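You operate a simulated robot arm through the tools that you are given. There is no shell and no other tool.

Carry out the task below with a simulated two-armed robot. There is one attempt and no reset: what you move stays moved.

Task
Shim the mandrel till its run-out reads zero.
Fine: half a turn of the mandrel knob shows the run-out; push that shim home, leave the others out, turn the shim clamp knob tight, then turn the mandrel knob back to START.

It is judged by the outcome, as a careful person would: the job done as asked, and still so three seconds after it is handed in. It fails if anything else is knocked over, pushed out of place, dropped, spilled or broken.

Robot
Two 6-joint arms with two-finger parallel grippers on one trunk that stands fixed in place. Base frame: the origin is at the foot of the trunk, x ahead of it, y to its left, z up; the work surface is at about z = 88.5. Readings come in cm, rad, newtons and seconds.
The left shoulder is at [-7.7, 17.7, 83.2], the right one opposite. With the tool pointing down near the work surface each hand reaches from about 10 to 70 cm from the base axis, measured 20 degrees to its own side. Payload 1.57 kg a hand.
Tool frame (each hand has its own): the origin (TCP) lies between the finger pads and is the grasp point; the fingertips stand 3 cm ahead of it; z points along the fingers, y is the line along which they close. The gripper opens to 8 cm. The fingers are 1.7 cm wide and 1.2 cm thick; the gripper's body (4 by 8.2 cm) begins 8 cm behind the TCP.
Orientation is told as [roll, pitch, yaw] about the base's x, y, z axes, in that order, counted from this pose: with the fingers straight down and closing along the base's y, the tool's x points along the base's -x, its y along +y and its z along -z.

Tools
- The arms move only by the tool nudge_tool. It takes "left_increments", "right_increments" or both (then of equal length, played together; a hand with none holds still); each is a list of rows, each a list of 7 numbers: the closure, from 0 (fully open) to 1 (shut), then the shift along the tool's x, y, z in cm, then the turn, a rotation vector about the tool's x, y, z in rad. In form: [[hand, tx, ty, tz, wx, wy, wz], ...]. A call has 1 to 20 rows; each row shifts and turns the commanded pose from where the row before left it, along the tool's axes as they then stand. A row lasts 0.2 s, in which the tool goes at most 5 cm and 0.15 rad; a call with a longer step from one row to the next is refused whole, and so is a gripper value outside its range. Where a pose cannot be reached the arm comes as near as it can. A force on the tool above 40 N (or 10 N above the force at the start of the call, whichever is more), or a blocked arm, ends the call early, and 0.2 s more pass. The fingers move at their own pace (about 7.2 cm/s each) and stop on an object; they squeeze with about 35 N. The grip force told is the motor's: it shows also when the fingers shut on nothing. Time passes only in rows, and 0.2 s behind the last, so rows that do not move let the fingers close. It gives the time, the measured TCP pose, the force on the tool (base axes), the opening and the grip force at its end, in the units of the frame above (readings bear some noise), with the torque about the TCP (base axes, N m) and any sound that the robot's microphone picked up.
- Cameras (640 x 400 px; columns grow to the right, rows downward): "scene" is now at [2.92, -3.98, 155.73]; the picture's right is [-0.46, -0.89, 0.00], its down [-0.64, 0.33, -0.70] and it looks along [0.62, -0.32, -0.72] (base axes); focal length 327 px, centre (320, 200). "left" rides on the left gripper at [7.2, 0.7, -12.2] in its tool frame; the picture's right is [-0.09, 1.00, 0.00], its down [-0.84, -0.08, -0.54] and it looks along [-0.54, -0.05, 0.84] (tool axes); focal length 238 px, centre (320, 200). "right" rides on the right gripper at [7.2, -0.7, -12.2] in its tool frame; the picture's right is [0.09, 1.00, 0.00], its down [-0.84, 0.08, -0.54] and it looks along [-0.54, 0.05, 0.84] (tool axes); focal length 238 px, centre (320, 200). There is no depth. A picture from a camera that has moved, and an enlarged one, comes with that camera's place and axes in the base frame and with its lens.
- get_image(camera): a new picture of that camera. It takes no simulated time.
- raise_lower(by): moves the trunk up (or, below 0, down) by that many cm; the arms and the scene camera ride with it, the base frame stays. It gives what a move gives, with no picture.
- aim_head(pan, tilt): turns the head with the scene camera to pan (to the left, within 2.496 rad either way) and tilt (down, from -0.506 to 1.204), counted from straight ahead of the robot (the tilt from the chest, where the trunk bows). It gives what a move gives.
- close_up(camera, box): a new picture of the part [left, top, right, bottom] of that camera's present view, enlarged. It takes no simulated time.
- sign_off(): hands the job in; it is judged then, once.

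Places have to be worked out from the pictures, the camera data and where the tool is seen. Open the grippers and draw the arms clear of the work before you hand the job in, unless the task says otherwise.

The tools are called after "Call:" as a command line: name --argument value ..., lists and objects as JSON in quotes. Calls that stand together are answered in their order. nudge_tool: Moves the arms, as the interface text tells. Its arguments: {"type":"object","properties":{"left_increments":{"type":"array","items":{"type":"array","items":{"type":"number"}}},"right_increments":{"type":"array","items":{"type":"array","items":{"type":"number"}}}},"required":[]} The other tools are called the same way: raise_lower (by) moves the trunk up or down; aim_head (pan, tilt) turns the head that bears the scene camera; get_image (camera) takes a picture; close_up (camera, box) takes an enlarged picture of a part of a camera's view; sign_off () hands the job in.

At the start:

```text
time_s: 0.0
left_tcp_pos: [44.6, -1.34, 121.02]
left_tcp_rot: [0.0, 0.0, 0.001]
left_wrist_force: [-0.1, 0.0, -0.5]
left_wrist_torque: [-0.01, -0.02, 0.02]
left_width: 8.0
left_grip_force: 0.1
right_tcp_pos: [33.04, -39.81, 126.6]
right_tcp_rot: [0.001, -0.001, 0.0]
right_wrist_force: [-0.5, -0.3, -0.8]
right_wrist_torque: [-0.01, -0.01, -0.01]
right_width: 7.98
right_grip_force: 0.0
trunk travel left (down, up): [-27.5, 5.3]
head pan, tilt (commanded): [-0.482, 0.799]
```

scene: 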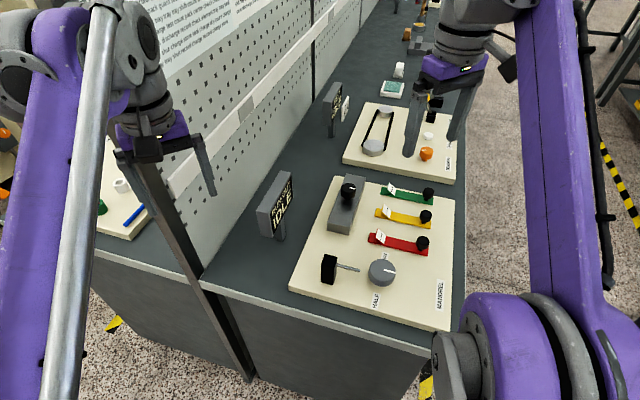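
right: 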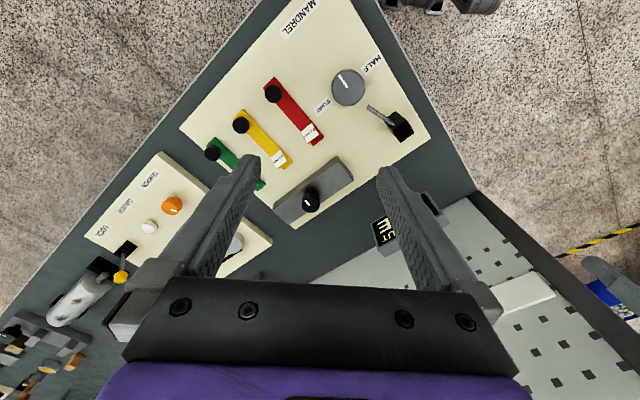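
left: 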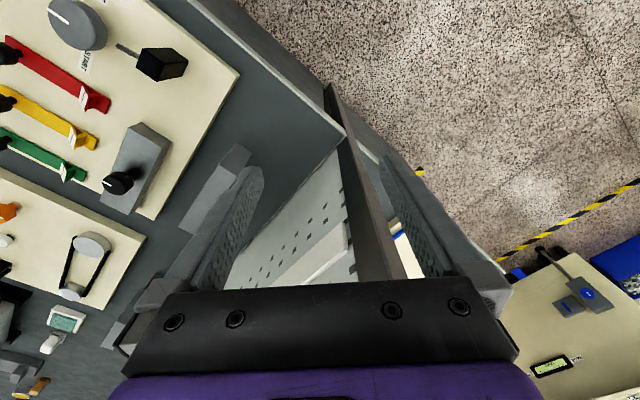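

I'll start by looking closer at the mandrel board in the scene view, to read labels and locate parts.

Call:
close_up --camera "scene" --box '[250, 160, 470, 330]'

Call:
close_up --camera "right" --box '[180, 0, 440, 230]'

Call:
close_up --camera "left" --box '[0, 0, 260, 220]'

```text
2.35 times, centred on (360, 245) of scene
camera zoom: at [2.92, -3.98, 155.73], right [-0.46, -0.89, 0.0], down [-0.64, 0.33, -0.7], along [0.62, -0.32, -0.72], focal length 769 px, centre (226, 94)
```

zoom: 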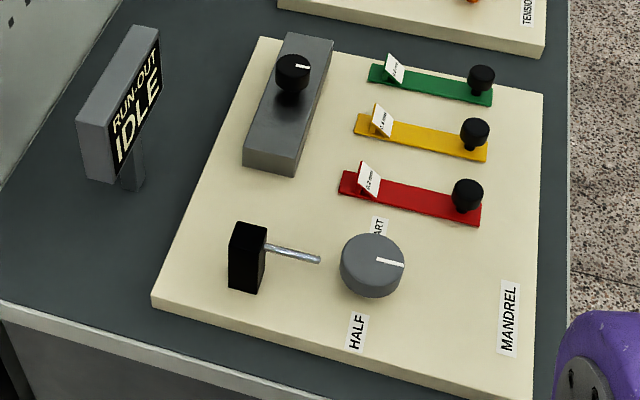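

```text
1.74 times, centred on (310, 115) of right
camera zoom: at [25.81, -40.31, 138.81], right [-0.09, 1.0, 0.0], down [0.84, 0.08, 0.54], along [0.54, 0.05, -0.84], focal length 414 px, centre (337, 348)
```

zoom: 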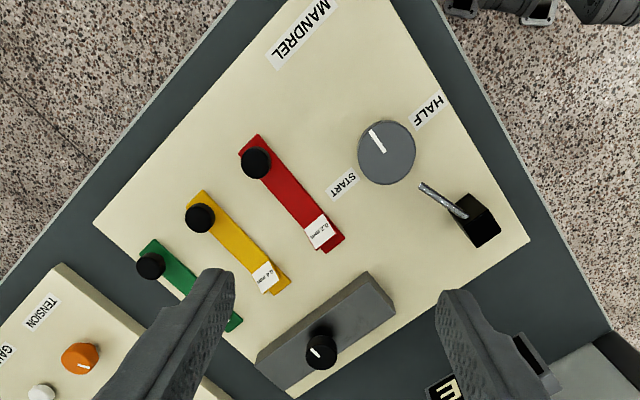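

```text
1.82 times, centred on (130, 110) of left
camera zoom: at [37.32, -0.54, 133.42], right [0.09, 1.0, 0.0], down [0.84, -0.08, 0.54], along [0.54, -0.05, -0.84], focal length 433 px, centre (666, 364)
```

zoom: 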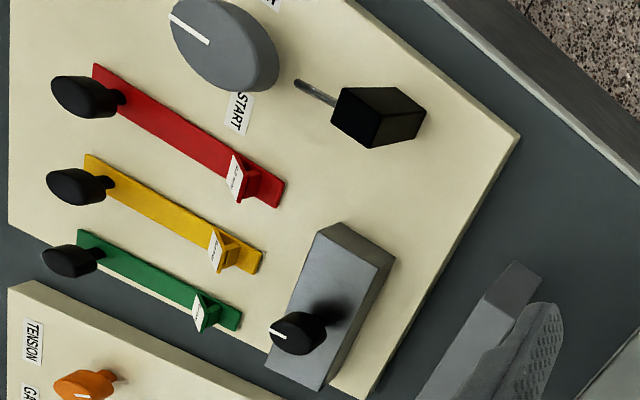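

The board lies rotated about 45° with the mandrel knob near (31.4,-34.5). Next I zoom further on the display, mandrel knob, shims and clamp for detail.

Call:
close_up --camera "scene" --box '[315, 230, 415, 320]'

Call:
close_up --camera "scene" --box '[320, 165, 400, 245]'

Call:
close_up --camera "scene" --box '[360, 175, 450, 265]'

Call:
close_up --camera "right" --box '[290, 50, 410, 140]'

Call:
close_up --camera "right" --box '[250, 80, 370, 230]'

```text
4.44 times, centred on (365, 275) of scene
camera zoom: at [2.92, -3.98, 155.73], right [-0.46, -0.89, 0.0], down [-0.64, 0.33, -0.7], along [0.62, -0.32, -0.72], focal length 1452 px, centre (120, -133)
```

zoom: 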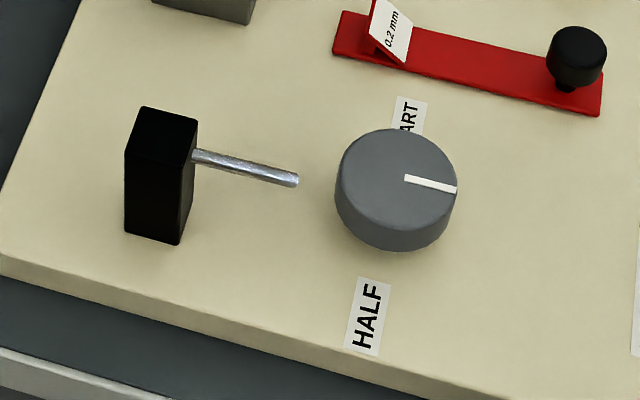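

```text
5.00 times, centred on (360, 205) of scene
camera zoom: at [2.92, -3.98, 155.73], right [-0.46, -0.89, 0.0], down [-0.64, 0.33, -0.7], along [0.62, -0.32, -0.72], focal length 1633 px, centre (120, 175)
```

zoom: 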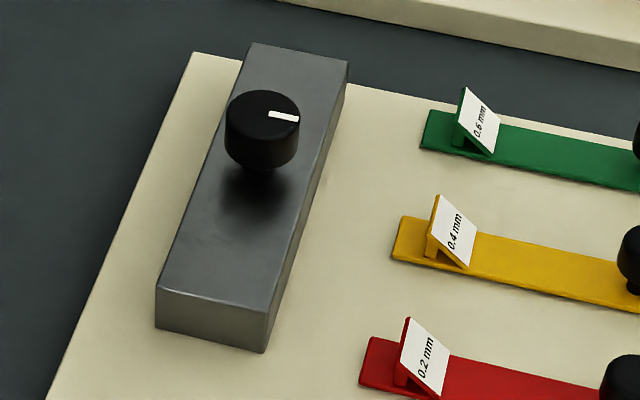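

```text
4.44 times, centred on (405, 220) of scene
camera zoom: at [2.92, -3.98, 155.73], right [-0.46, -0.89, 0.0], down [-0.64, 0.33, -0.7], along [0.62, -0.32, -0.72], focal length 1452 px, centre (-58, 111)
```

zoom: 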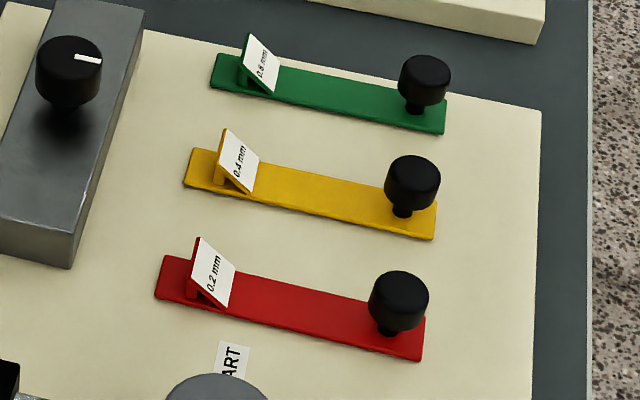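

```text
4.44 times, centred on (350, 95) of right
camera zoom: at [25.81, -40.31, 138.81], right [-0.09, 1.0, 0.0], down [0.84, 0.08, 0.54], along [0.54, 0.05, -0.84], focal length 1059 px, centre (187, 667)
```

zoom: 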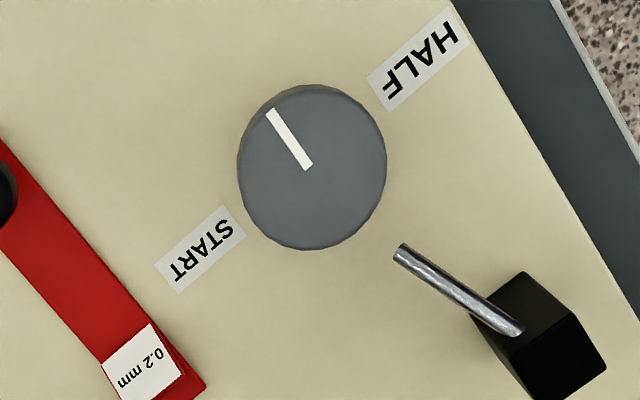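

```text
2.67 times, centred on (310, 155) of right
camera zoom: at [25.81, -40.31, 138.81], right [-0.09, 1.0, 0.0], down [0.84, 0.08, 0.54], along [0.54, 0.05, -0.84], focal length 636 px, centre (347, 320)
```

zoom: 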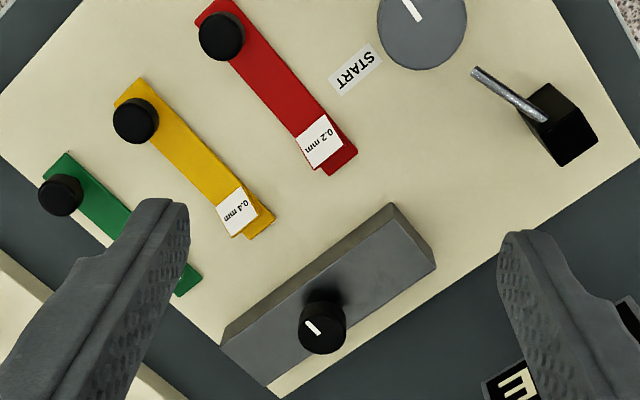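

Refined triangulation puts the mandrel knob's top at about (31.6,-34.7,92.8), diameter about 5.8 cm, its pointer facing away from the dial, 90° from both START and HALF. I lower the right hand to hover over it with the fingers well above.

Call:
nudge_tool --right_increments '[[0, 0.5, 1.7, 4, 0, 0, 0], [0, 0.5, 1.7, 4, 0, 0, 0], [0, 0.5, 1.7, 4, 0, 0, 0], [0, 0, 0, 4, 0, 0, 0], [0, 0, 0, 0, 0, 0, 0], [0, 0, 0, 0, 0, 0, 0]]'

Call:
get_image --camera "right"

Call:
get_image --camera "scene"

```text
time_s: 1.4
left_tcp_pos: [44.6, -1.22, 121.1]
left_tcp_rot: [0.0, 0.0, 0.0]
left_wrist_force: [0.0, 0.6, 1.1]
left_wrist_torque: [-0.03, 0.01, -0.01]
left_width: 7.99
left_grip_force: 0.0
right_tcp_pos: [31.34, -34.63, 110.81]
right_tcp_rot: [0.001, 0.001, 0.0]
right_wrist_force: [-0.2, 0.0, 0.7]
right_wrist_torque: [0.02, 0.02, 0.0]
right_width: 8.01
right_grip_force: 0.1
trunk travel left (down, up): [-27.5, 5.3]
head pan, tilt (commanded): [-0.482, 0.799]
```

```text
taken
camera right: at [24.03, -35.49, 123.05], right [-0.09, 1.0, 0.0], down [0.84, 0.08, 0.54], along [0.54, 0.05, -0.84], focal length 238 px, centre (320, 200)
```

right: 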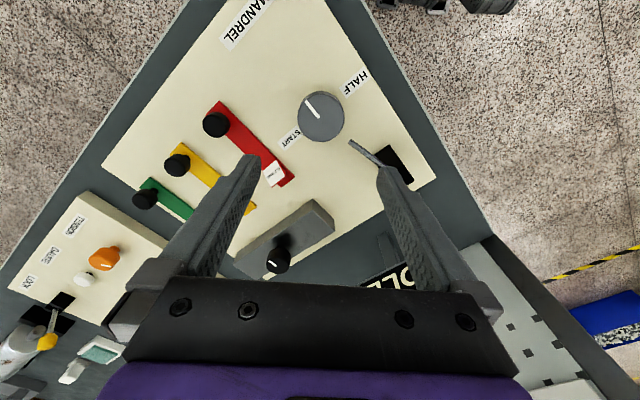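

```text
taken
camera scene: at [2.93, -4.0, 155.73], right [-0.46, -0.89, 0.0], down [-0.64, 0.33, -0.7], along [0.62, -0.32, -0.72], focal length 327 px, centre (320, 200)
```

scene: 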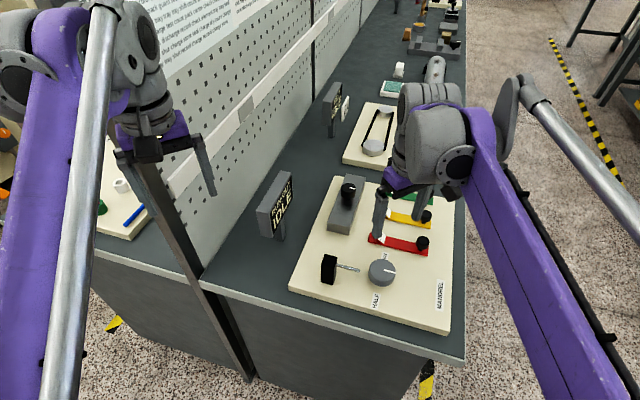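

The knob appears almost directly under the TCP (expected pixel (320,115)). I zoom to refine its center, and then rotate the hand.

Call:
close_up --camera "right" --box '[270, 70, 430, 190]'

Call:
nudge_tool --right_increments '[[0, 0, 0, 0, 0, 0, -0.143], [0, 0, 0, 0, 0, 0, -0.143], [0, 0, 0, 0, 0, 0, -0.143], [0, 0, 0, 0, 0, 0, -0.143], [0, 0, 0, 0, 0, 0, -0.143], [0, 0, 0, 0, 0, 0, -0.143], [0, 0, 0, 0, 0, 0, -0.143], [0, 0, 0, 0, 0, 0, -0.143], [0, 0, 0, 0, 0, 0, -0.143], [0, 0, 0, 0, 0, 0, -0.143], [0, 0, 0, 0, 0, 0, -0.141], [0, 0, 0, 0, 0, 0, 0]]'

Call:
get_image --camera "right"

Call:
get_image --camera "scene"

```text
3.33 times, centred on (350, 130) of right
camera zoom: at [24.03, -35.49, 123.05], right [-0.09, 1.0, 0.0], down [0.84, 0.08, 0.54], along [0.54, 0.05, -0.84], focal length 794 px, centre (220, 433)
```

zoom: 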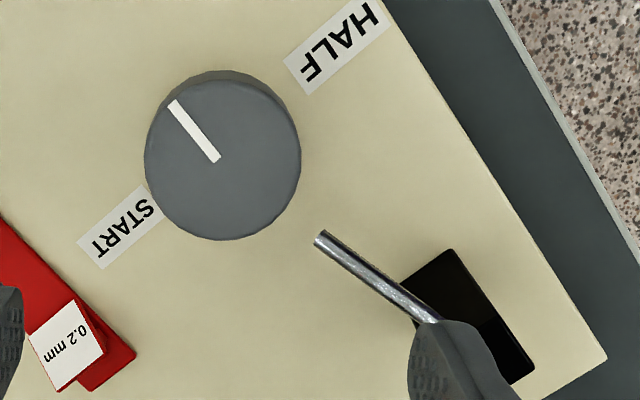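

```text
time_s: 4.0
left_tcp_pos: [44.54, -1.17, 121.13]
left_tcp_rot: [-0.001, 0.002, 0.001]
left_wrist_force: [0.7, -0.6, -0.6]
left_wrist_torque: [0.02, 0.01, 0.02]
left_width: 8.02
left_grip_force: 0.0
right_tcp_pos: [31.58, -34.47, 110.6]
right_tcp_rot: [-0.001, 0.0, 1.572]
right_wrist_force: [-0.2, -0.3, 0.2]
right_wrist_torque: [-0.02, 0.03, -0.02]
right_width: 7.98
right_grip_force: 0.1
trunk travel left (down, up): [-27.5, 5.3]
head pan, tilt (commanded): [-0.482, 0.799]
```

```text
taken
camera right: at [32.11, -41.76, 122.82], right [-1.0, -0.09, 0.0], down [-0.08, 0.84, 0.54], along [-0.05, 0.54, -0.84], focal length 238 px, centre (320, 200)
```

right: 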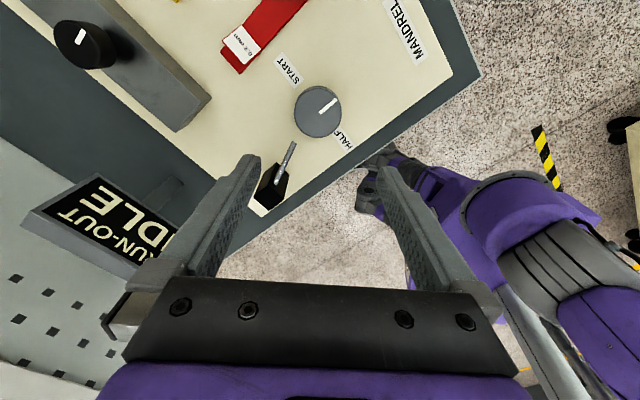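

```text
taken
camera scene: at [2.92, -3.98, 155.73], right [-0.46, -0.89, 0.0], down [-0.64, 0.33, -0.7], along [0.62, -0.32, -0.72], focal length 327 px, centre (320, 200)
```

scene: 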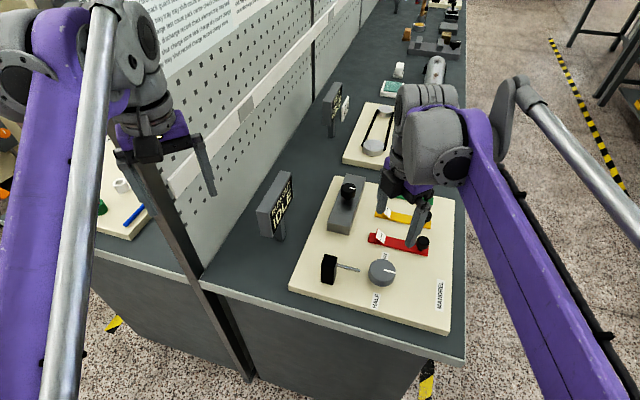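

Yaw is now 90° so the fingers straddle the knob along x, away from the dial rod. I zoom to center more precisely before descending.

Call:
close_up --camera "right" --box '[250, 50, 390, 150]'

Call:
close_up --camera "scene" --box '[250, 165, 310, 245]'

```text
4.00 times, centred on (320, 100) of right
camera zoom: at [32.11, -41.76, 122.82], right [-1.0, -0.09, 0.0], down [-0.08, 0.84, 0.54], along [-0.05, 0.54, -0.84], focal length 953 px, centre (320, 600)
```

zoom: 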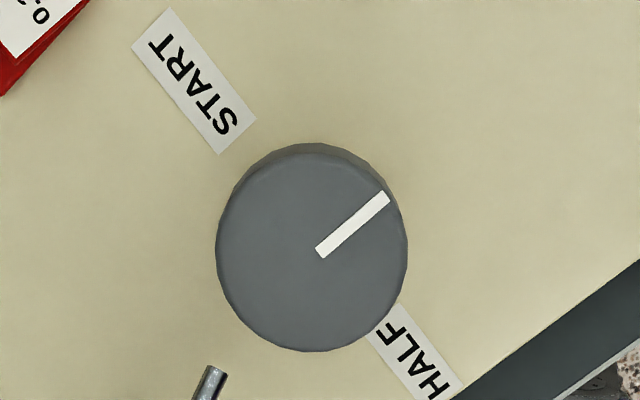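

```text
5.00 times, centred on (280, 205) of scene
camera zoom: at [2.92, -3.98, 155.73], right [-0.46, -0.89, 0.0], down [-0.64, 0.33, -0.7], along [0.62, -0.32, -0.72], focal length 1633 px, centre (520, 175)
```

zoom: 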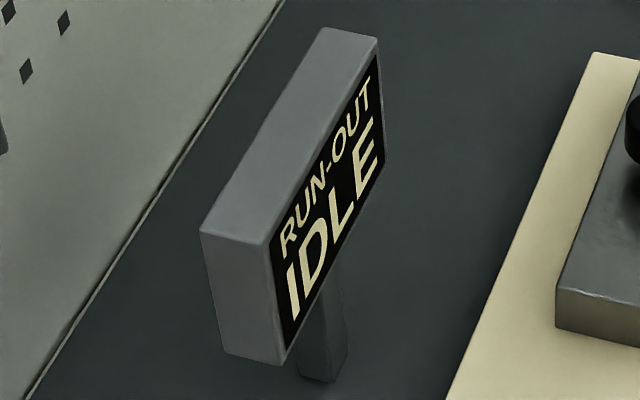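

The display reads IDLE and the knob is within about 3 mm of the hand axis. I correct slightly in x and descend partway to about z=100 to check centering again.

Call:
nudge_tool --right_increments '[[0, 0, -0.2, 2, 0, 0, 0], [0, 0, 0, 4, 0, 0, 0], [0, 0, 0, 4, 0, 0, 0], [0, 0, 0, 0, 0, 0, 0], [0, 0, 0, 0, 0, 0, 0]]'

Call:
get_image --camera "right"

Call:
close_up --camera "scene" --box '[300, 150, 460, 320]'

```text
time_s: 5.2
left_tcp_pos: [44.54, -1.31, 121.16]
left_tcp_rot: [0.0, 0.0, 0.0]
left_wrist_force: [-0.2, 0.9, 0.0]
left_wrist_torque: [-0.01, 0.0, 0.0]
left_width: 7.98
left_grip_force: 0.0
right_tcp_pos: [31.7, -34.55, 100.8]
right_tcp_rot: [0.0, -0.001, 1.571]
right_wrist_force: [0.2, 0.9, 0.9]
right_wrist_torque: [-0.04, 0.0, 0.0]
right_width: 7.99
right_grip_force: 0.1
trunk travel left (down, up): [-27.5, 5.3]
head pan, tilt (commanded): [-0.482, 0.799]
```

```text
taken
camera right: at [32.19, -41.86, 113.08], right [-1.0, -0.09, 0.0], down [-0.08, 0.84, 0.54], along [-0.05, 0.54, -0.84], focal length 238 px, centre (320, 200)
```

right: 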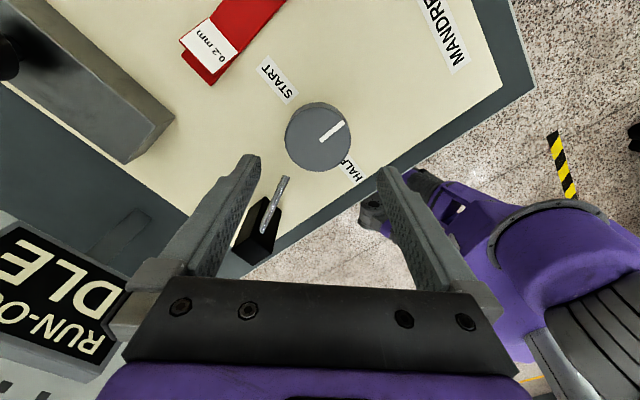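

```text
2.35 times, centred on (380, 235) of scene
camera zoom: at [2.93, -3.99, 155.73], right [-0.46, -0.89, 0.0], down [-0.64, 0.33, -0.7], along [0.62, -0.32, -0.72], focal length 769 px, centre (179, 118)
```

zoom: 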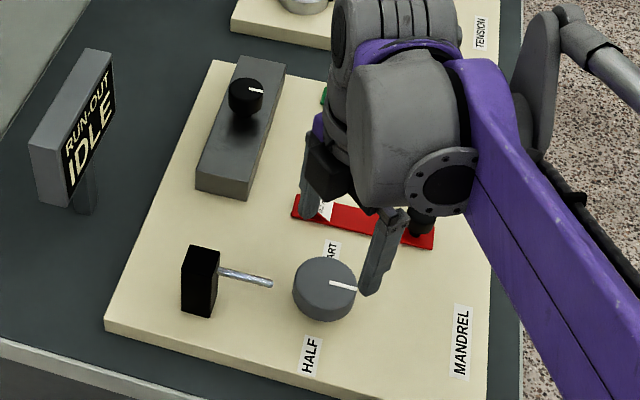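

Call:
close_up --camera "right" --box '[260, 80, 380, 200]'

```text
3.33 times, centred on (320, 140) of right
camera zoom: at [32.19, -41.86, 113.08], right [-1.0, -0.09, 0.0], down [-0.08, 0.84, 0.54], along [-0.05, 0.54, -0.84], focal length 794 px, centre (320, 400)
```

zoom: 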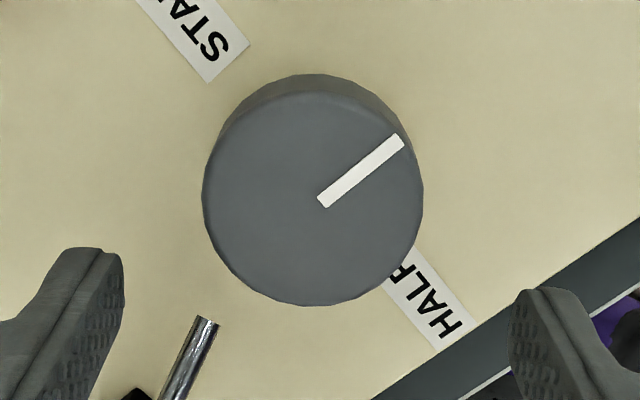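

The knob's top face is 5.8 cm wide, and sits about 2 mm toward +x and 1 mm toward −y of the hand axis. I correct that and descend so the fingertips reach about z=91.3, beside the knob.

Call:
nudge_tool --right_increments '[[0, 0.1, -0.2, 2, 0, 0, 0], [0, 0, 0, 2.5, 0, 0, 0], [0, 0, 0, 1.5, 0, 0, 0], [0, 0, 0, 0.4, 0, 0, 0], [0, 0, 0, 0, 0, 0, 0], [0, 0, 0, 0, 0, 0, 0]]'

Call:
get_image --camera "right"

Call:
close_up --camera "scene" --box '[310, 200, 460, 320]'

```text
time_s: 6.6
left_tcp_pos: [44.55, -1.26, 121.2]
left_tcp_rot: [0.001, 0.0, -0.001]
left_wrist_force: [-0.5, -0.1, 0.8]
left_wrist_torque: [0.0, 0.02, -0.03]
left_width: 8.01
left_grip_force: 0.1
right_tcp_pos: [31.96, -34.6, 94.44]
right_tcp_rot: [-0.001, 0.0, 1.57]
right_wrist_force: [-0.3, -0.2, -0.8]
right_wrist_torque: [0.01, 0.02, 0.0]
right_width: 8.01
right_grip_force: 0.2
trunk travel left (down, up): [-27.5, 5.3]
head pan, tilt (commanded): [-0.482, 0.799]
```

```text
taken
camera right: at [32.56, -41.89, 106.6], right [-1.0, -0.09, 0.0], down [-0.08, 0.84, 0.54], along [-0.05, 0.54, -0.84], focal length 238 px, centre (320, 200)
```

right: 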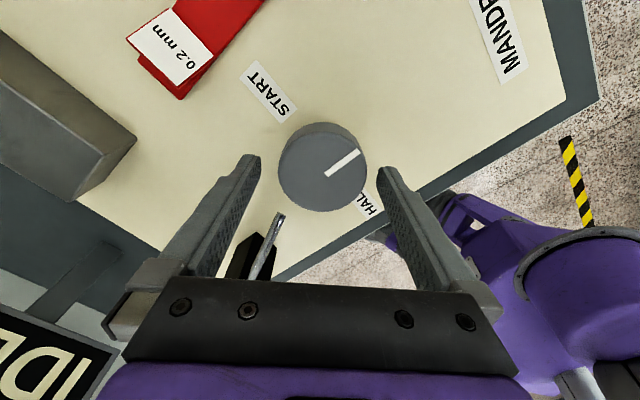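

```text
3.33 times, centred on (385, 260) of scene
camera zoom: at [2.92, -3.98, 155.73], right [-0.46, -0.89, 0.0], down [-0.64, 0.33, -0.7], along [0.62, -0.32, -0.72], focal length 1089 px, centre (103, 0)
```

zoom: 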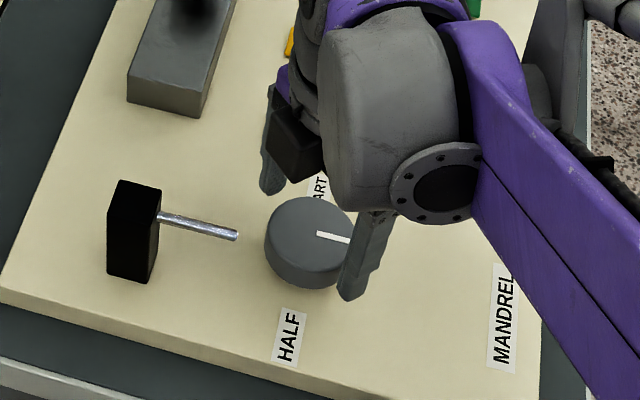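

Call:
close_up --camera "right" --box '[220, 100, 420, 240]'

```text
2.86 times, centred on (320, 170) of right
camera zoom: at [32.56, -41.89, 106.6], right [-1.0, -0.09, 0.0], down [-0.08, 0.84, 0.54], along [-0.05, 0.54, -0.84], focal length 681 px, centre (320, 286)
```

zoom: 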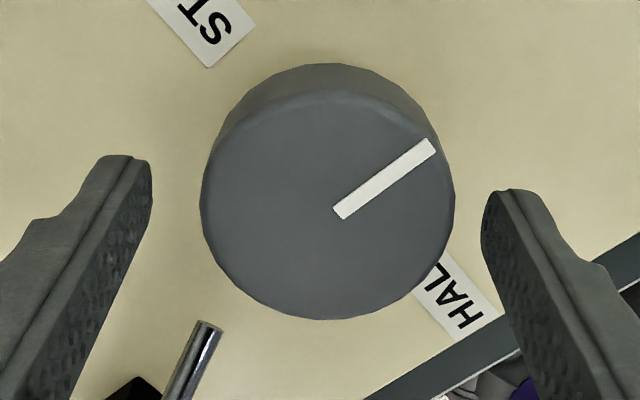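

I trim x by −1.4 mm, y by −1 mm, lower 6 mm more, and close on the knob.

Call:
nudge_tool --right_increments '[[0, 0.1, 0.14, 0.6, 0, 0, 0], [0.15, 0, 0, 0, 0, 0, 0], [0.25, 0, 0, 0, 0, 0, 0], [0.5, 0, 0, 0, 0, 0, 0], [0.5, 0, 0, 0, 0, 0, 0]]'

Call:
close_up --camera "right" --box '[220, 100, 420, 240]'

Call:
close_up --camera "scene" --box '[250, 165, 410, 315]'

```text
time_s: 7.8
left_tcp_pos: [44.49, -1.22, 121.28]
left_tcp_rot: [0.0, -0.001, 0.0]
left_wrist_force: [0.1, 0.0, -0.4]
left_wrist_torque: [0.01, 0.01, 0.02]
left_width: 7.99
left_grip_force: 0.0
right_tcp_pos: [31.81, -34.76, 93.78]
right_tcp_rot: [0.0, 0.001, 1.571]
right_wrist_force: [-4.6, -0.3, -1.7]
right_wrist_torque: [-0.1, 0.58, 0.02]
right_width: 5.9
right_grip_force: 44.9
trunk travel left (down, up): [-27.5, 5.3]
head pan, tilt (commanded): [-0.482, 0.799]
```

```text
2.86 times, centred on (320, 170) of right
camera zoom: at [32.41, -41.94, 105.96], right [-1.0, -0.09, 0.0], down [-0.08, 0.84, 0.54], along [-0.05, 0.54, -0.84], focal length 681 px, centre (320, 286)
```

zoom: 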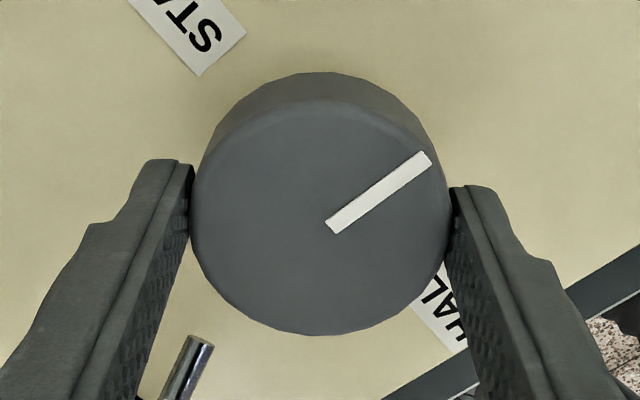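

```text
2.67 times, centred on (330, 240) of scene
camera zoom: at [2.88, -3.98, 155.73], right [-0.46, -0.89, 0.0], down [-0.64, 0.33, -0.7], along [0.62, -0.32, -0.72], focal length 871 px, centre (293, 93)
```

zoom: 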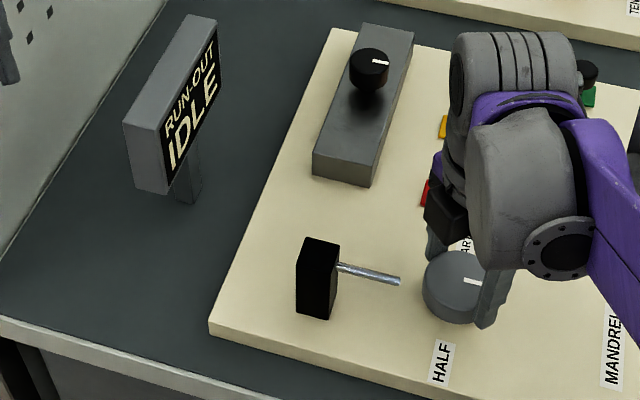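

Gripped firmly at 5.9 cm. I start turning clockwise (seen from above) toward HALF in small steps and watch the torque and display.

Call:
nudge_tool --right_increments '[[0.5, 0, 0.05, 0, 0, 0, 0.1], [0.5, 0, 0, 0, 0, 0, 0.1], [0.5, 0, 0, 0, 0, 0, 0.1]]'

Call:
close_up --camera "right" --box '[220, 100, 420, 240]'

Call:
close_up --camera "scene" --box '[250, 165, 410, 315]'

```text
time_s: 8.6
left_tcp_pos: [44.5, -1.3, 121.16]
left_tcp_rot: [0.0, -0.002, 0.001]
left_wrist_force: [-0.2, 0.0, -0.4]
left_wrist_torque: [0.01, -0.02, 0.02]
left_width: 8.01
left_grip_force: 0.0
right_tcp_pos: [31.76, -34.57, 93.8]
right_tcp_rot: [-0.004, 0.001, 1.269]
right_wrist_force: [2.4, -11.5, 32.3]
right_wrist_torque: [0.35, 0.16, -0.03]
right_width: 5.92
right_grip_force: 45.0
trunk travel left (down, up): [-27.5, 5.3]
head pan, tilt (commanded): [-0.482, 0.799]
```

```text
2.86 times, centred on (320, 170) of right
camera zoom: at [30.16, -41.77, 105.96], right [-0.98, 0.21, 0.0], down [0.17, 0.82, 0.54], along [0.12, 0.53, -0.84], focal length 681 px, centre (320, 286)
```

zoom: 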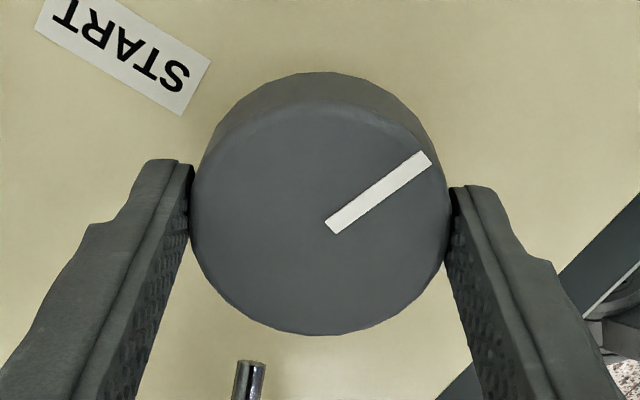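

```text
2.67 times, centred on (330, 240) of scene
camera zoom: at [2.8, -3.99, 155.77], right [-0.46, -0.89, 0.0], down [-0.63, 0.33, -0.7], along [0.62, -0.32, -0.72], focal length 871 px, centre (293, 93)
```

zoom: 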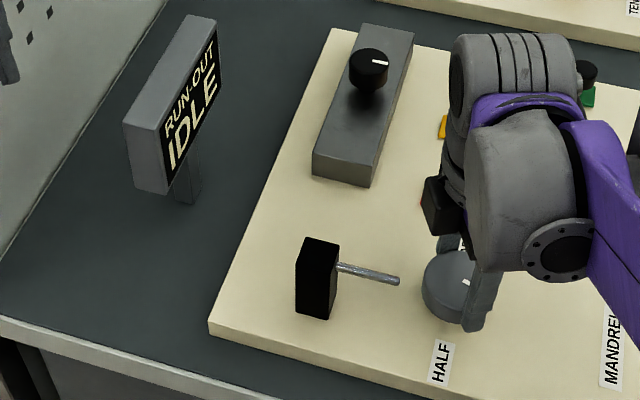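

The knob turns with the hand, but there's an upward force of 32 N. I pause one row to see whether that's a transient.

Call:
nudge_tool --right_increments '[[0.5, 0, 0, 0, 0, 0, 0]]'

```text
time_s: 9.0
left_tcp_pos: [44.59, -1.33, 121.16]
left_tcp_rot: [0.001, 0.001, 0.002]
left_wrist_force: [0.6, -0.2, 0.1]
left_wrist_torque: [0.0, -0.01, 0.01]
left_width: 8.01
left_grip_force: 0.0
right_tcp_pos: [31.82, -34.81, 93.69]
right_tcp_rot: [-0.003, 0.0, 1.269]
right_wrist_force: [7.3, -14.5, 37.4]
right_wrist_torque: [-0.35, 0.0, 0.01]
right_width: 5.95
right_grip_force: 45.2
trunk travel left (down, up): [-27.5, 5.3]
head pan, tilt (commanded): [-0.482, 0.799]
```

The load persists: the hand is pressing down about 37 N with some y side load. I relieve it by raising about 1.5 mm and shifting slightly, then check.

Call:
nudge_tool --right_increments '[[0.5, 0.05, -0.05, -0.12, 0, 0, 0], [0.5, 0, 0, 0, 0, 0, 0]]'

```text
time_s: 9.6
left_tcp_pos: [44.6, -1.34, 121.08]
left_tcp_rot: [0.001, 0.0, 0.001]
left_wrist_force: [-0.2, -0.3, -0.6]
left_wrist_torque: [-0.01, -0.03, 0.05]
left_width: 7.99
left_grip_force: 0.0
right_tcp_pos: [31.81, -34.65, 93.62]
right_tcp_rot: [-0.001, 0.0, 1.272]
right_wrist_force: [4.1, -9.5, 21.1]
right_wrist_torque: [-0.85, 0.04, 0.03]
right_width: 5.9
right_grip_force: 45.4
trunk travel left (down, up): [-27.5, 5.3]
head pan, tilt (commanded): [-0.482, 0.799]
```

Call:
nudge_tool --right_increments '[[0.5, 0.06, -0.04, -0.15, 0, 0, 0], [0.5, 0, 0, 0, 0, 0, 0]]'

```text
time_s: 10.2
left_tcp_pos: [44.68, -1.37, 121.08]
left_tcp_rot: [0.0, 0.001, 0.0]
left_wrist_force: [0.2, -0.1, -0.1]
left_wrist_torque: [0.0, 0.02, 0.01]
left_width: 8.0
left_grip_force: 0.1
right_tcp_pos: [31.67, -34.71, 93.59]
right_tcp_rot: [0.001, -0.001, 1.269]
right_wrist_force: [-1.8, 2.8, -28.8]
right_wrist_torque: [-0.63, -0.61, 0.02]
right_width: 5.89
right_grip_force: 44.4
trunk travel left (down, up): [-27.5, 5.3]
head pan, tilt (commanded): [-0.482, 0.799]
```

Call:
nudge_tool --right_increments '[[0.5, 0, 0, 0.1, 0, 0, 0], [0.5, 0, 0, 0, 0, 0, 0], [0.5, 0, 0, 0, 0, 0, 0]]'

```text
time_s: 11.0
left_tcp_pos: [44.55, -1.35, 121.13]
left_tcp_rot: [0.0, 0.0, 0.0]
left_wrist_force: [0.0, -0.2, -0.3]
left_wrist_torque: [-0.03, 0.02, 0.03]
left_width: 8.0
left_grip_force: 0.0
right_tcp_pos: [31.73, -34.8, 93.79]
right_tcp_rot: [0.001, 0.0, 1.271]
right_wrist_force: [-11.2, 14.2, -30.4]
right_wrist_torque: [0.18, -0.24, -0.01]
right_width: 5.92
right_grip_force: 45.3
trunk travel left (down, up): [-27.5, 5.3]
head pan, tilt (commanded): [-0.482, 0.799]
```

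Call:
nudge_tool --right_increments '[[0.5, 0, 0, 0, 0, 0, 0], [0.5, 0, 0, 0, 0, 0, 0]]'

Call:
nudge_tool --right_increments '[[0.5, 0, 0, 0, 0, 0, 0], [0.5, 0, 0, 0, 0, 0, 0]]'

```text
time_s: 11.6
left_tcp_pos: [44.65, -1.36, 121.16]
left_tcp_rot: [-0.001, -0.002, 0.0]
left_wrist_force: [0.6, 0.2, 0.3]
left_wrist_torque: [0.04, -0.01, 0.03]
left_width: 8.01
left_grip_force: 0.1
right_tcp_pos: [31.89, -34.7, 93.81]
right_tcp_rot: [0.001, 0.001, 1.272]
right_wrist_force: [-13.2, 14.8, -28.4]
right_wrist_torque: [0.4, -0.22, -0.01]
right_width: 5.92
right_grip_force: 44.8
trunk travel left (down, up): [-27.5, 5.3]
head pan, tilt (commanded): [-0.482, 0.799]
```

```text
time_s: 12.2
left_tcp_pos: [44.61, -1.26, 121.14]
left_tcp_rot: [0.0, 0.0, -0.002]
left_wrist_force: [0.0, -0.7, 0.1]
left_wrist_torque: [0.0, 0.01, -0.05]
left_width: 8.03
left_grip_force: 0.1
right_tcp_pos: [31.78, -34.78, 93.77]
right_tcp_rot: [-0.002, 0.0, 1.27]
right_wrist_force: [-14.2, 14.0, -28.0]
right_wrist_torque: [0.33, -0.1, 0.04]
right_width: 5.86
right_grip_force: 45.0
trunk travel left (down, up): [-27.5, 5.3]
head pan, tilt (commanded): [-0.482, 0.799]
```

Forces are steady at about (-14, 14, -28) N, so the arm is stiff (~300 N/cm). I make a fine correction to null them.

Call:
nudge_tool --right_increments '[[0.5, -0.05, 0.05, 0.07, 0, 0, 0], [0.5, 0, 0, 0, 0, 0, 0], [0.5, 0, 0, 0, 0, 0, 0]]'

```text
time_s: 13.0
left_tcp_pos: [44.5, -1.08, 121.22]
left_tcp_rot: [0.0, -0.002, 0.002]
left_wrist_force: [0.0, 0.2, 0.1]
left_wrist_torque: [0.04, 0.0, -0.04]
left_width: 8.0
left_grip_force: 0.0
right_tcp_pos: [31.86, -34.82, 93.7]
right_tcp_rot: [-0.003, 0.001, 1.27]
right_wrist_force: [-4.7, -1.9, 15.0]
right_wrist_torque: [0.44, 0.57, 0.02]
right_width: 5.87
right_grip_force: 45.0
trunk travel left (down, up): [-27.5, 5.3]
head pan, tilt (commanded): [-0.482, 0.799]
```

Loads are now modest. I lift a hair (0.25 mm) and continue rotating clockwise 0.3 rad more.

Call:
nudge_tool --right_increments '[[0.5, 0, 0.01, -0.025, 0, 0, 0.1], [0.5, 0, 0, 0, 0, 0, 0.1], [0.5, 0, 0, 0, 0, 0, 0.1], [0.5, 0, 0, 0, 0, 0, 0]]'

Call:
close_up --camera "scene" --box '[250, 165, 410, 315]'

Call:
close_up --camera "right" --box '[220, 100, 420, 240]'

```text
time_s: 14.0
left_tcp_pos: [44.5, -1.18, 121.28]
left_tcp_rot: [0.001, -0.001, 0.0]
left_wrist_force: [-0.4, 0.3, -0.3]
left_wrist_torque: [0.02, 0.02, -0.02]
left_width: 8.0
left_grip_force: 0.0
right_tcp_pos: [31.65, -34.79, 93.75]
right_tcp_rot: [-0.003, 0.001, 0.969]
right_wrist_force: [-7.4, -5.9, 31.8]
right_wrist_torque: [-0.36, 0.4, -0.04]
right_width: 5.9
right_grip_force: 45.5
trunk travel left (down, up): [-27.5, 5.3]
head pan, tilt (commanded): [-0.482, 0.799]
```

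```text
2.67 times, centred on (330, 240) of scene
camera zoom: at [2.64, -3.88, 155.76], right [-0.46, -0.89, 0.0], down [-0.63, 0.33, -0.7], along [0.62, -0.32, -0.72], focal length 871 px, centre (293, 93)
```

zoom: 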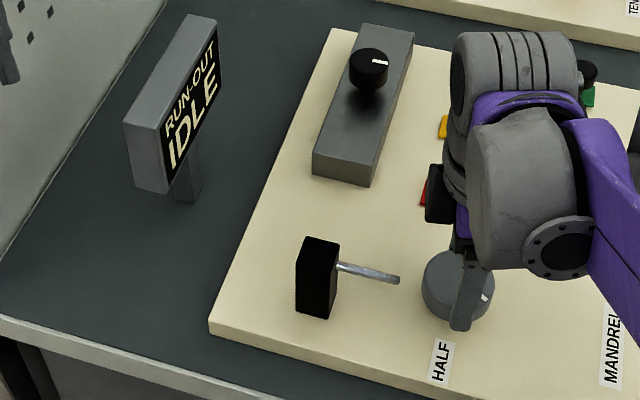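

```text
2.86 times, centred on (320, 170) of right
camera zoom: at [28.1, -41.07, 106.02], right [-0.87, 0.49, 0.0], down [0.41, 0.73, 0.54], along [0.27, 0.47, -0.84], focal length 681 px, centre (320, 286)
```

zoom: 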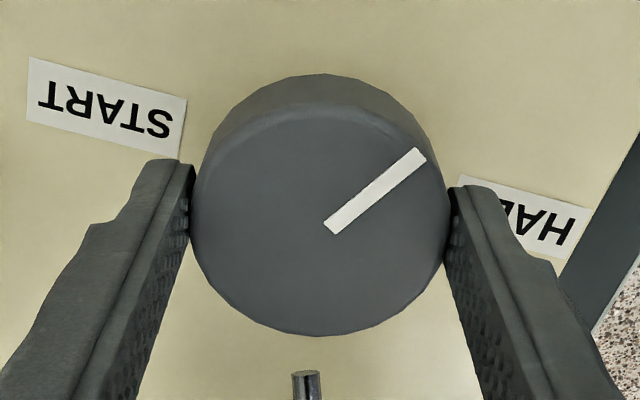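

Turning works; the pointer is getting nearer HALF. I continue with a slight lift per row to counter the growing downward press.

Call:
nudge_tool --right_increments '[[0.5, 0, 0.01, -0.05, 0, 0, 0], [0.5, 0, 0, -0.01, 0, 0, 0.1], [0.5, 0, 0, -0.01, 0, 0, 0.1], [0.5, 0, 0, -0.01, 0, 0, 0.1], [0.5, 0, 0, -0.01, 0, 0, 0.1], [0.5, 0, 0, 0, 0, 0, 0]]'

Call:
close_up --camera "right" --box '[220, 100, 420, 240]'

Call:
close_up --camera "scene" --box '[250, 165, 410, 315]'

```text
time_s: 15.4
left_tcp_pos: [44.39, -1.18, 121.18]
left_tcp_rot: [-0.001, 0.0, -0.002]
left_wrist_force: [0.4, -0.7, 0.5]
left_wrist_torque: [0.02, -0.03, 0.02]
left_width: 8.0
left_grip_force: 0.0
right_tcp_pos: [31.72, -34.66, 93.8]
right_tcp_rot: [0.0, -0.003, 0.569]
right_wrist_force: [-7.7, 7.9, -3.0]
right_wrist_torque: [-0.06, -0.68, 0.0]
right_width: 5.87
right_grip_force: 45.4
trunk travel left (down, up): [-27.5, 5.3]
head pan, tilt (commanded): [-0.482, 0.799]
```

```text
2.86 times, centred on (320, 170) of right
camera zoom: at [25.91, -39.21, 105.99], right [-0.61, 0.79, 0.0], down [0.66, 0.52, 0.54], along [0.43, 0.33, -0.84], focal length 681 px, centre (320, 286)
```

zoom: 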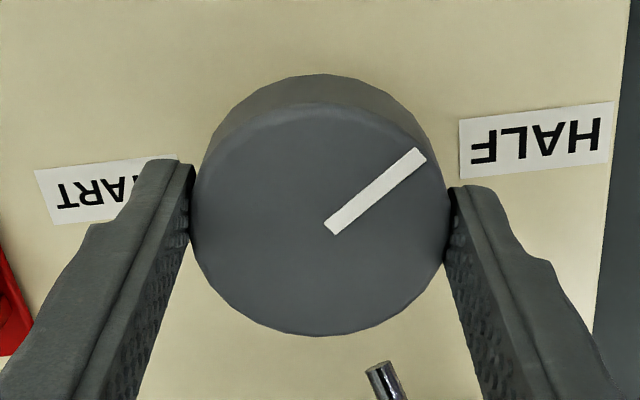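

```text
2.67 times, centred on (330, 240) of scene
camera zoom: at [2.79, -3.89, 155.72], right [-0.46, -0.89, 0.0], down [-0.63, 0.33, -0.7], along [0.62, -0.32, -0.72], focal length 871 px, centre (293, 93)
```

zoom: 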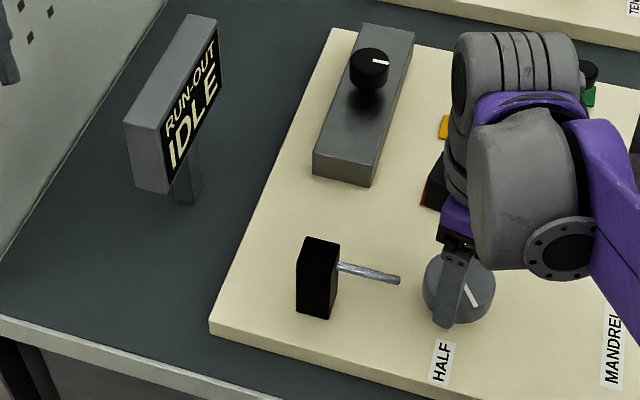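

Forces are low now. About 0.57 rad remains to HALF; I continue.

Call:
nudge_tool --right_increments '[[0.5, 0, 0, -0.005, 0, 0, 0.1], [0.5, 0, 0, -0.005, 0, 0, 0.1], [0.5, 0, 0, -0.005, 0, 0, 0.1], [0.5, 0, 0, -0.005, 0, 0, 0.1], [0.5, 0, 0, 0, 0, 0, 0.1], [0.5, 0, 0, 0, 0, 0, 0]]'

Call:
close_up --camera "right" --box '[220, 100, 420, 240]'

Call:
close_up --camera "scene" --box '[250, 165, 410, 315]'

```text
time_s: 16.8
left_tcp_pos: [44.54, -1.13, 121.16]
left_tcp_rot: [0.001, 0.001, 0.001]
left_wrist_force: [-0.2, 0.3, -0.3]
left_wrist_torque: [0.0, 0.01, 0.0]
left_width: 8.01
left_grip_force: 0.0
right_tcp_pos: [31.6, -34.65, 93.64]
right_tcp_rot: [-0.001, 0.0, 0.07]
right_wrist_force: [-16.1, 20.4, -30.8]
right_wrist_torque: [0.3, 0.23, -0.01]
right_width: 5.86
right_grip_force: 45.2
trunk travel left (down, up): [-27.5, 5.3]
head pan, tilt (commanded): [-0.482, 0.799]
```

```text
2.86 times, centred on (320, 170) of right
camera zoom: at [24.5, -35.86, 106.03], right [-0.16, 0.99, 0.0], down [0.83, 0.13, 0.54], along [0.53, 0.09, -0.84], focal length 681 px, centre (320, 286)
```

zoom: 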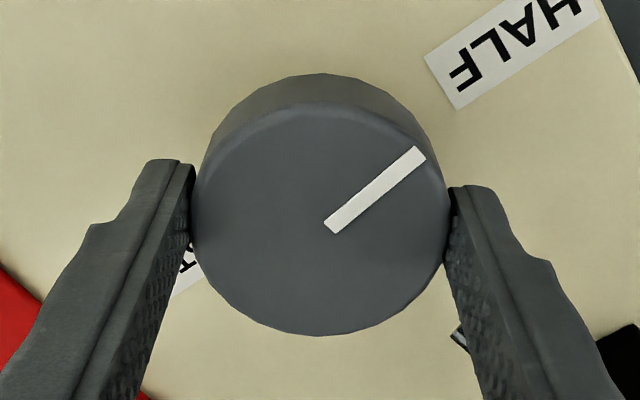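

```text
2.67 times, centred on (330, 240) of scene
camera zoom: at [2.85, -3.87, 155.73], right [-0.46, -0.89, 0.0], down [-0.64, 0.33, -0.7], along [0.62, -0.32, -0.72], focal length 871 px, centre (293, 93)
```

zoom: 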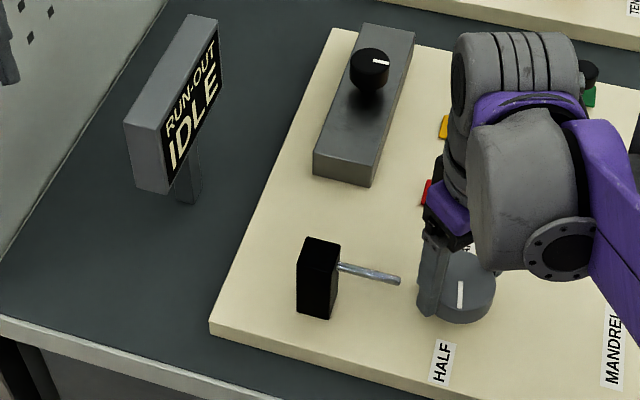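

About 0.07 rad remains. I relieve the load (tiny lower and shift) and finish turning to HALF.

Call:
nudge_tool --right_increments '[[0.5, 0.03, 0.05, 0.05, 0, 0, 0.04], [0.5, 0, 0, 0, 0, 0, 0.035], [0.5, 0, 0, 0, 0, 0, 0]]'

Call:
close_up --camera "right" --box '[220, 100, 420, 240]'

Call:
close_up --camera "scene" --box '[250, 165, 410, 315]'

```text
time_s: 17.6
left_tcp_pos: [44.58, -1.34, 121.1]
left_tcp_rot: [0.0, 0.001, 0.001]
left_wrist_force: [-0.7, -0.1, 0.7]
left_wrist_torque: [-0.02, -0.01, 0.03]
left_width: 8.0
left_grip_force: 0.1
right_tcp_pos: [31.6, -34.65, 93.77]
right_tcp_rot: [0.0, -0.001, -0.005]
right_wrist_force: [-12.1, 13.6, -17.9]
right_wrist_torque: [0.58, 1.01, 0.0]
right_width: 5.89
right_grip_force: 44.7
trunk travel left (down, up): [-27.5, 5.3]
head pan, tilt (commanded): [-0.482, 0.799]
```

```text
2.86 times, centred on (320, 170) of right
camera zoom: at [24.43, -35.3, 106.03], right [-0.09, 1.0, 0.0], down [0.84, 0.07, 0.54], along [0.54, 0.05, -0.84], focal length 681 px, centre (320, 286)
```

zoom: 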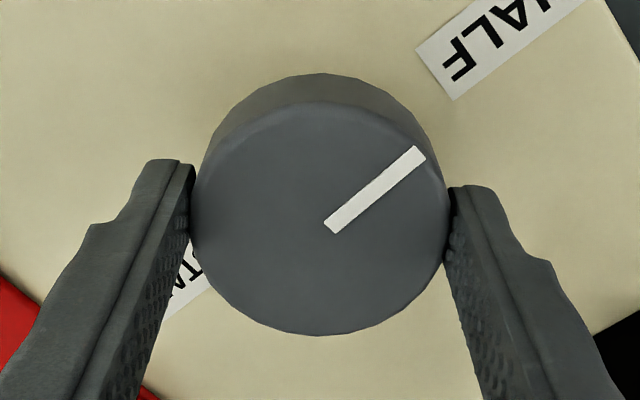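

```text
2.67 times, centred on (330, 240) of scene
camera zoom: at [2.85, -3.89, 155.74], right [-0.46, -0.89, 0.0], down [-0.64, 0.33, -0.7], along [0.62, -0.32, -0.72], focal length 871 px, centre (293, 93)
```

zoom: 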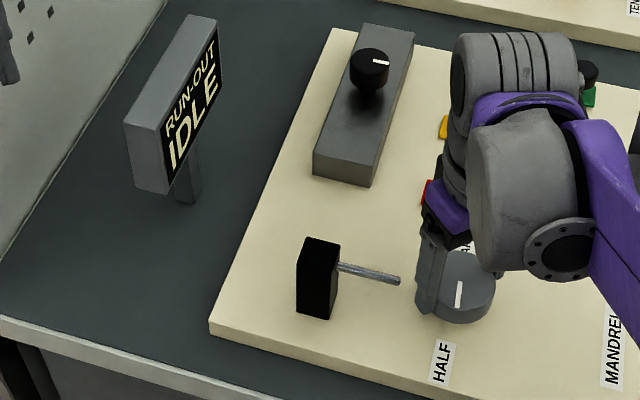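

The pointer is at HALF within a few degrees but the display still reads IDLE. I relieve the load and turn slightly further (0.1 rad) to see whether it triggers.

Call:
nudge_tool --right_increments '[[0.5, 0.02, 0.05, 0.035, 0, 0, 0.05], [0.5, 0, 0, 0, 0, 0, 0.05], [0.5, 0, 0, 0, 0, 0, 0], [0.5, 0, 0, 0, 0, 0, 0]]'

Call:
close_up --camera "scene" --box '[250, 165, 410, 315]'

Call:
close_up --camera "right" --box '[220, 60, 460, 240]'

```text
time_s: 18.6
left_tcp_pos: [44.6, -1.06, 121.1]
left_tcp_rot: [0.001, 0.0, 0.001]
left_wrist_force: [1.1, -0.6, -0.8]
left_wrist_torque: [0.0, 0.02, 0.0]
left_width: 8.0
left_grip_force: 0.0
right_tcp_pos: [31.71, -34.71, 93.78]
right_tcp_rot: [0.0, -0.002, -0.105]
right_wrist_force: [-9.5, 9.2, -9.0]
right_wrist_torque: [0.26, 1.05, 0.05]
right_width: 5.85
right_grip_force: 45.2
trunk travel left (down, up): [-27.5, 5.3]
head pan, tilt (commanded): [-0.482, 0.799]
```

```text
2.67 times, centred on (330, 240) of scene
camera zoom: at [2.83, -3.9, 155.74], right [-0.46, -0.89, 0.0], down [-0.64, 0.33, -0.7], along [0.62, -0.32, -0.72], focal length 871 px, centre (293, 93)
```

zoom: 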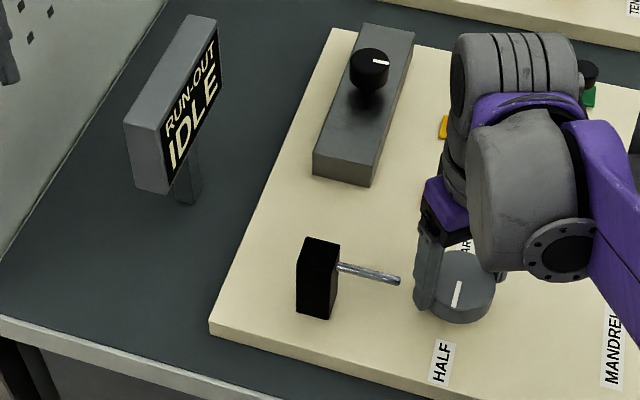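

```text
2.22 times, centred on (340, 150) of right
camera zoom: at [24.38, -34.57, 106.02], right [0.01, 1.0, 0.0], down [0.84, -0.01, 0.54], along [0.54, -0.01, -0.84], focal length 530 px, centre (276, 311)
```

zoom: 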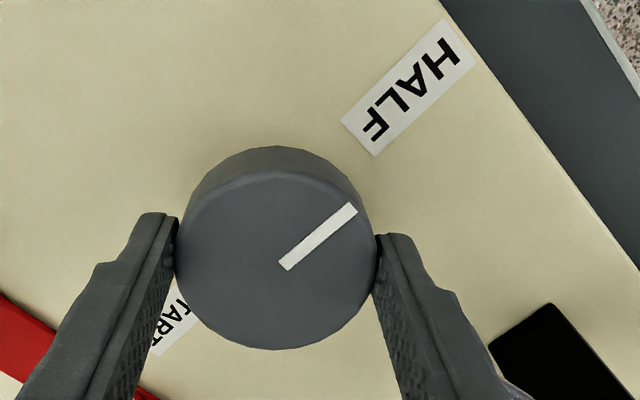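

Still IDLE with the pointer on HALF. I keep turning clockwise a little more, watching the torque for a stop and the display for a change.

Call:
nudge_tool --right_increments '[[0.5, 0.02, 0.03, 0.02, 0, 0, 0.1], [0.5, 0, 0, 0, 0, 0, 0.1], [0.5, 0, 0, 0, 0, 0, 0.1], [0.5, 0, 0, 0, 0, 0, 0]]'

Call:
close_up --camera "scene" --box '[250, 165, 410, 315]'

Call:
close_up --camera "right" --box '[220, 60, 460, 240]'

```text
time_s: 19.6
left_tcp_pos: [44.59, -1.19, 121.22]
left_tcp_rot: [0.0, -0.001, -0.001]
left_wrist_force: [-0.8, 0.0, -0.2]
left_wrist_torque: [0.04, -0.03, 0.0]
left_width: 7.98
left_grip_force: 0.0
right_tcp_pos: [31.72, -34.72, 93.74]
right_tcp_rot: [-0.001, -0.003, -0.406]
right_wrist_force: [-5.9, 3.7, 7.9]
right_wrist_torque: [0.16, 0.56, 0.0]
right_width: 5.84
right_grip_force: 44.8
trunk travel left (down, up): [-27.5, 5.3]
head pan, tilt (commanded): [-0.482, 0.799]
```

```text
2.67 times, centred on (330, 240) of scene
camera zoom: at [2.8, -3.87, 155.75], right [-0.46, -0.89, 0.0], down [-0.63, 0.33, -0.7], along [0.62, -0.32, -0.72], focal length 871 px, centre (293, 93)
```

zoom: 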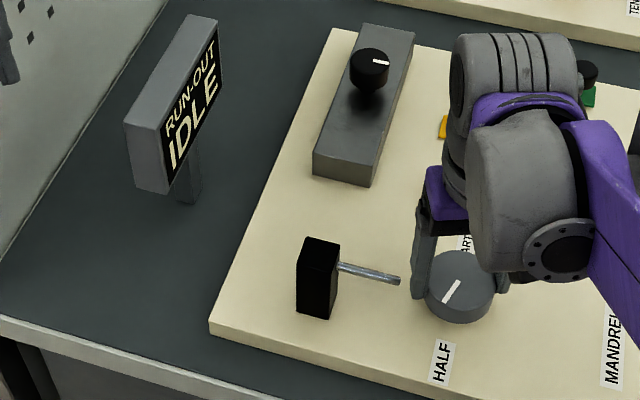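

```text
2.22 times, centred on (340, 150) of right
camera zoom: at [24.73, -32.39, 106.01], right [0.31, 0.95, 0.0], down [0.8, -0.26, 0.54], along [0.52, -0.17, -0.84], focal length 530 px, centre (276, 311)
```

zoom: 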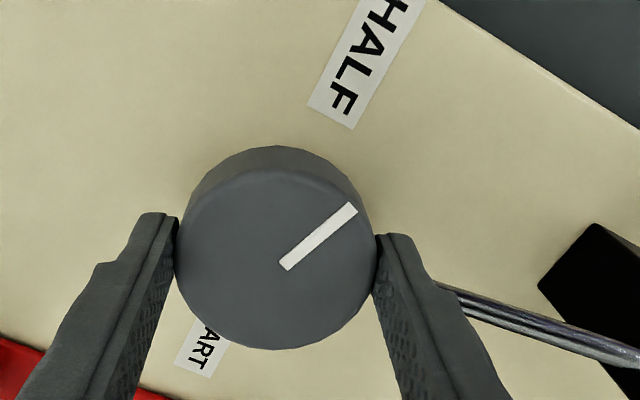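

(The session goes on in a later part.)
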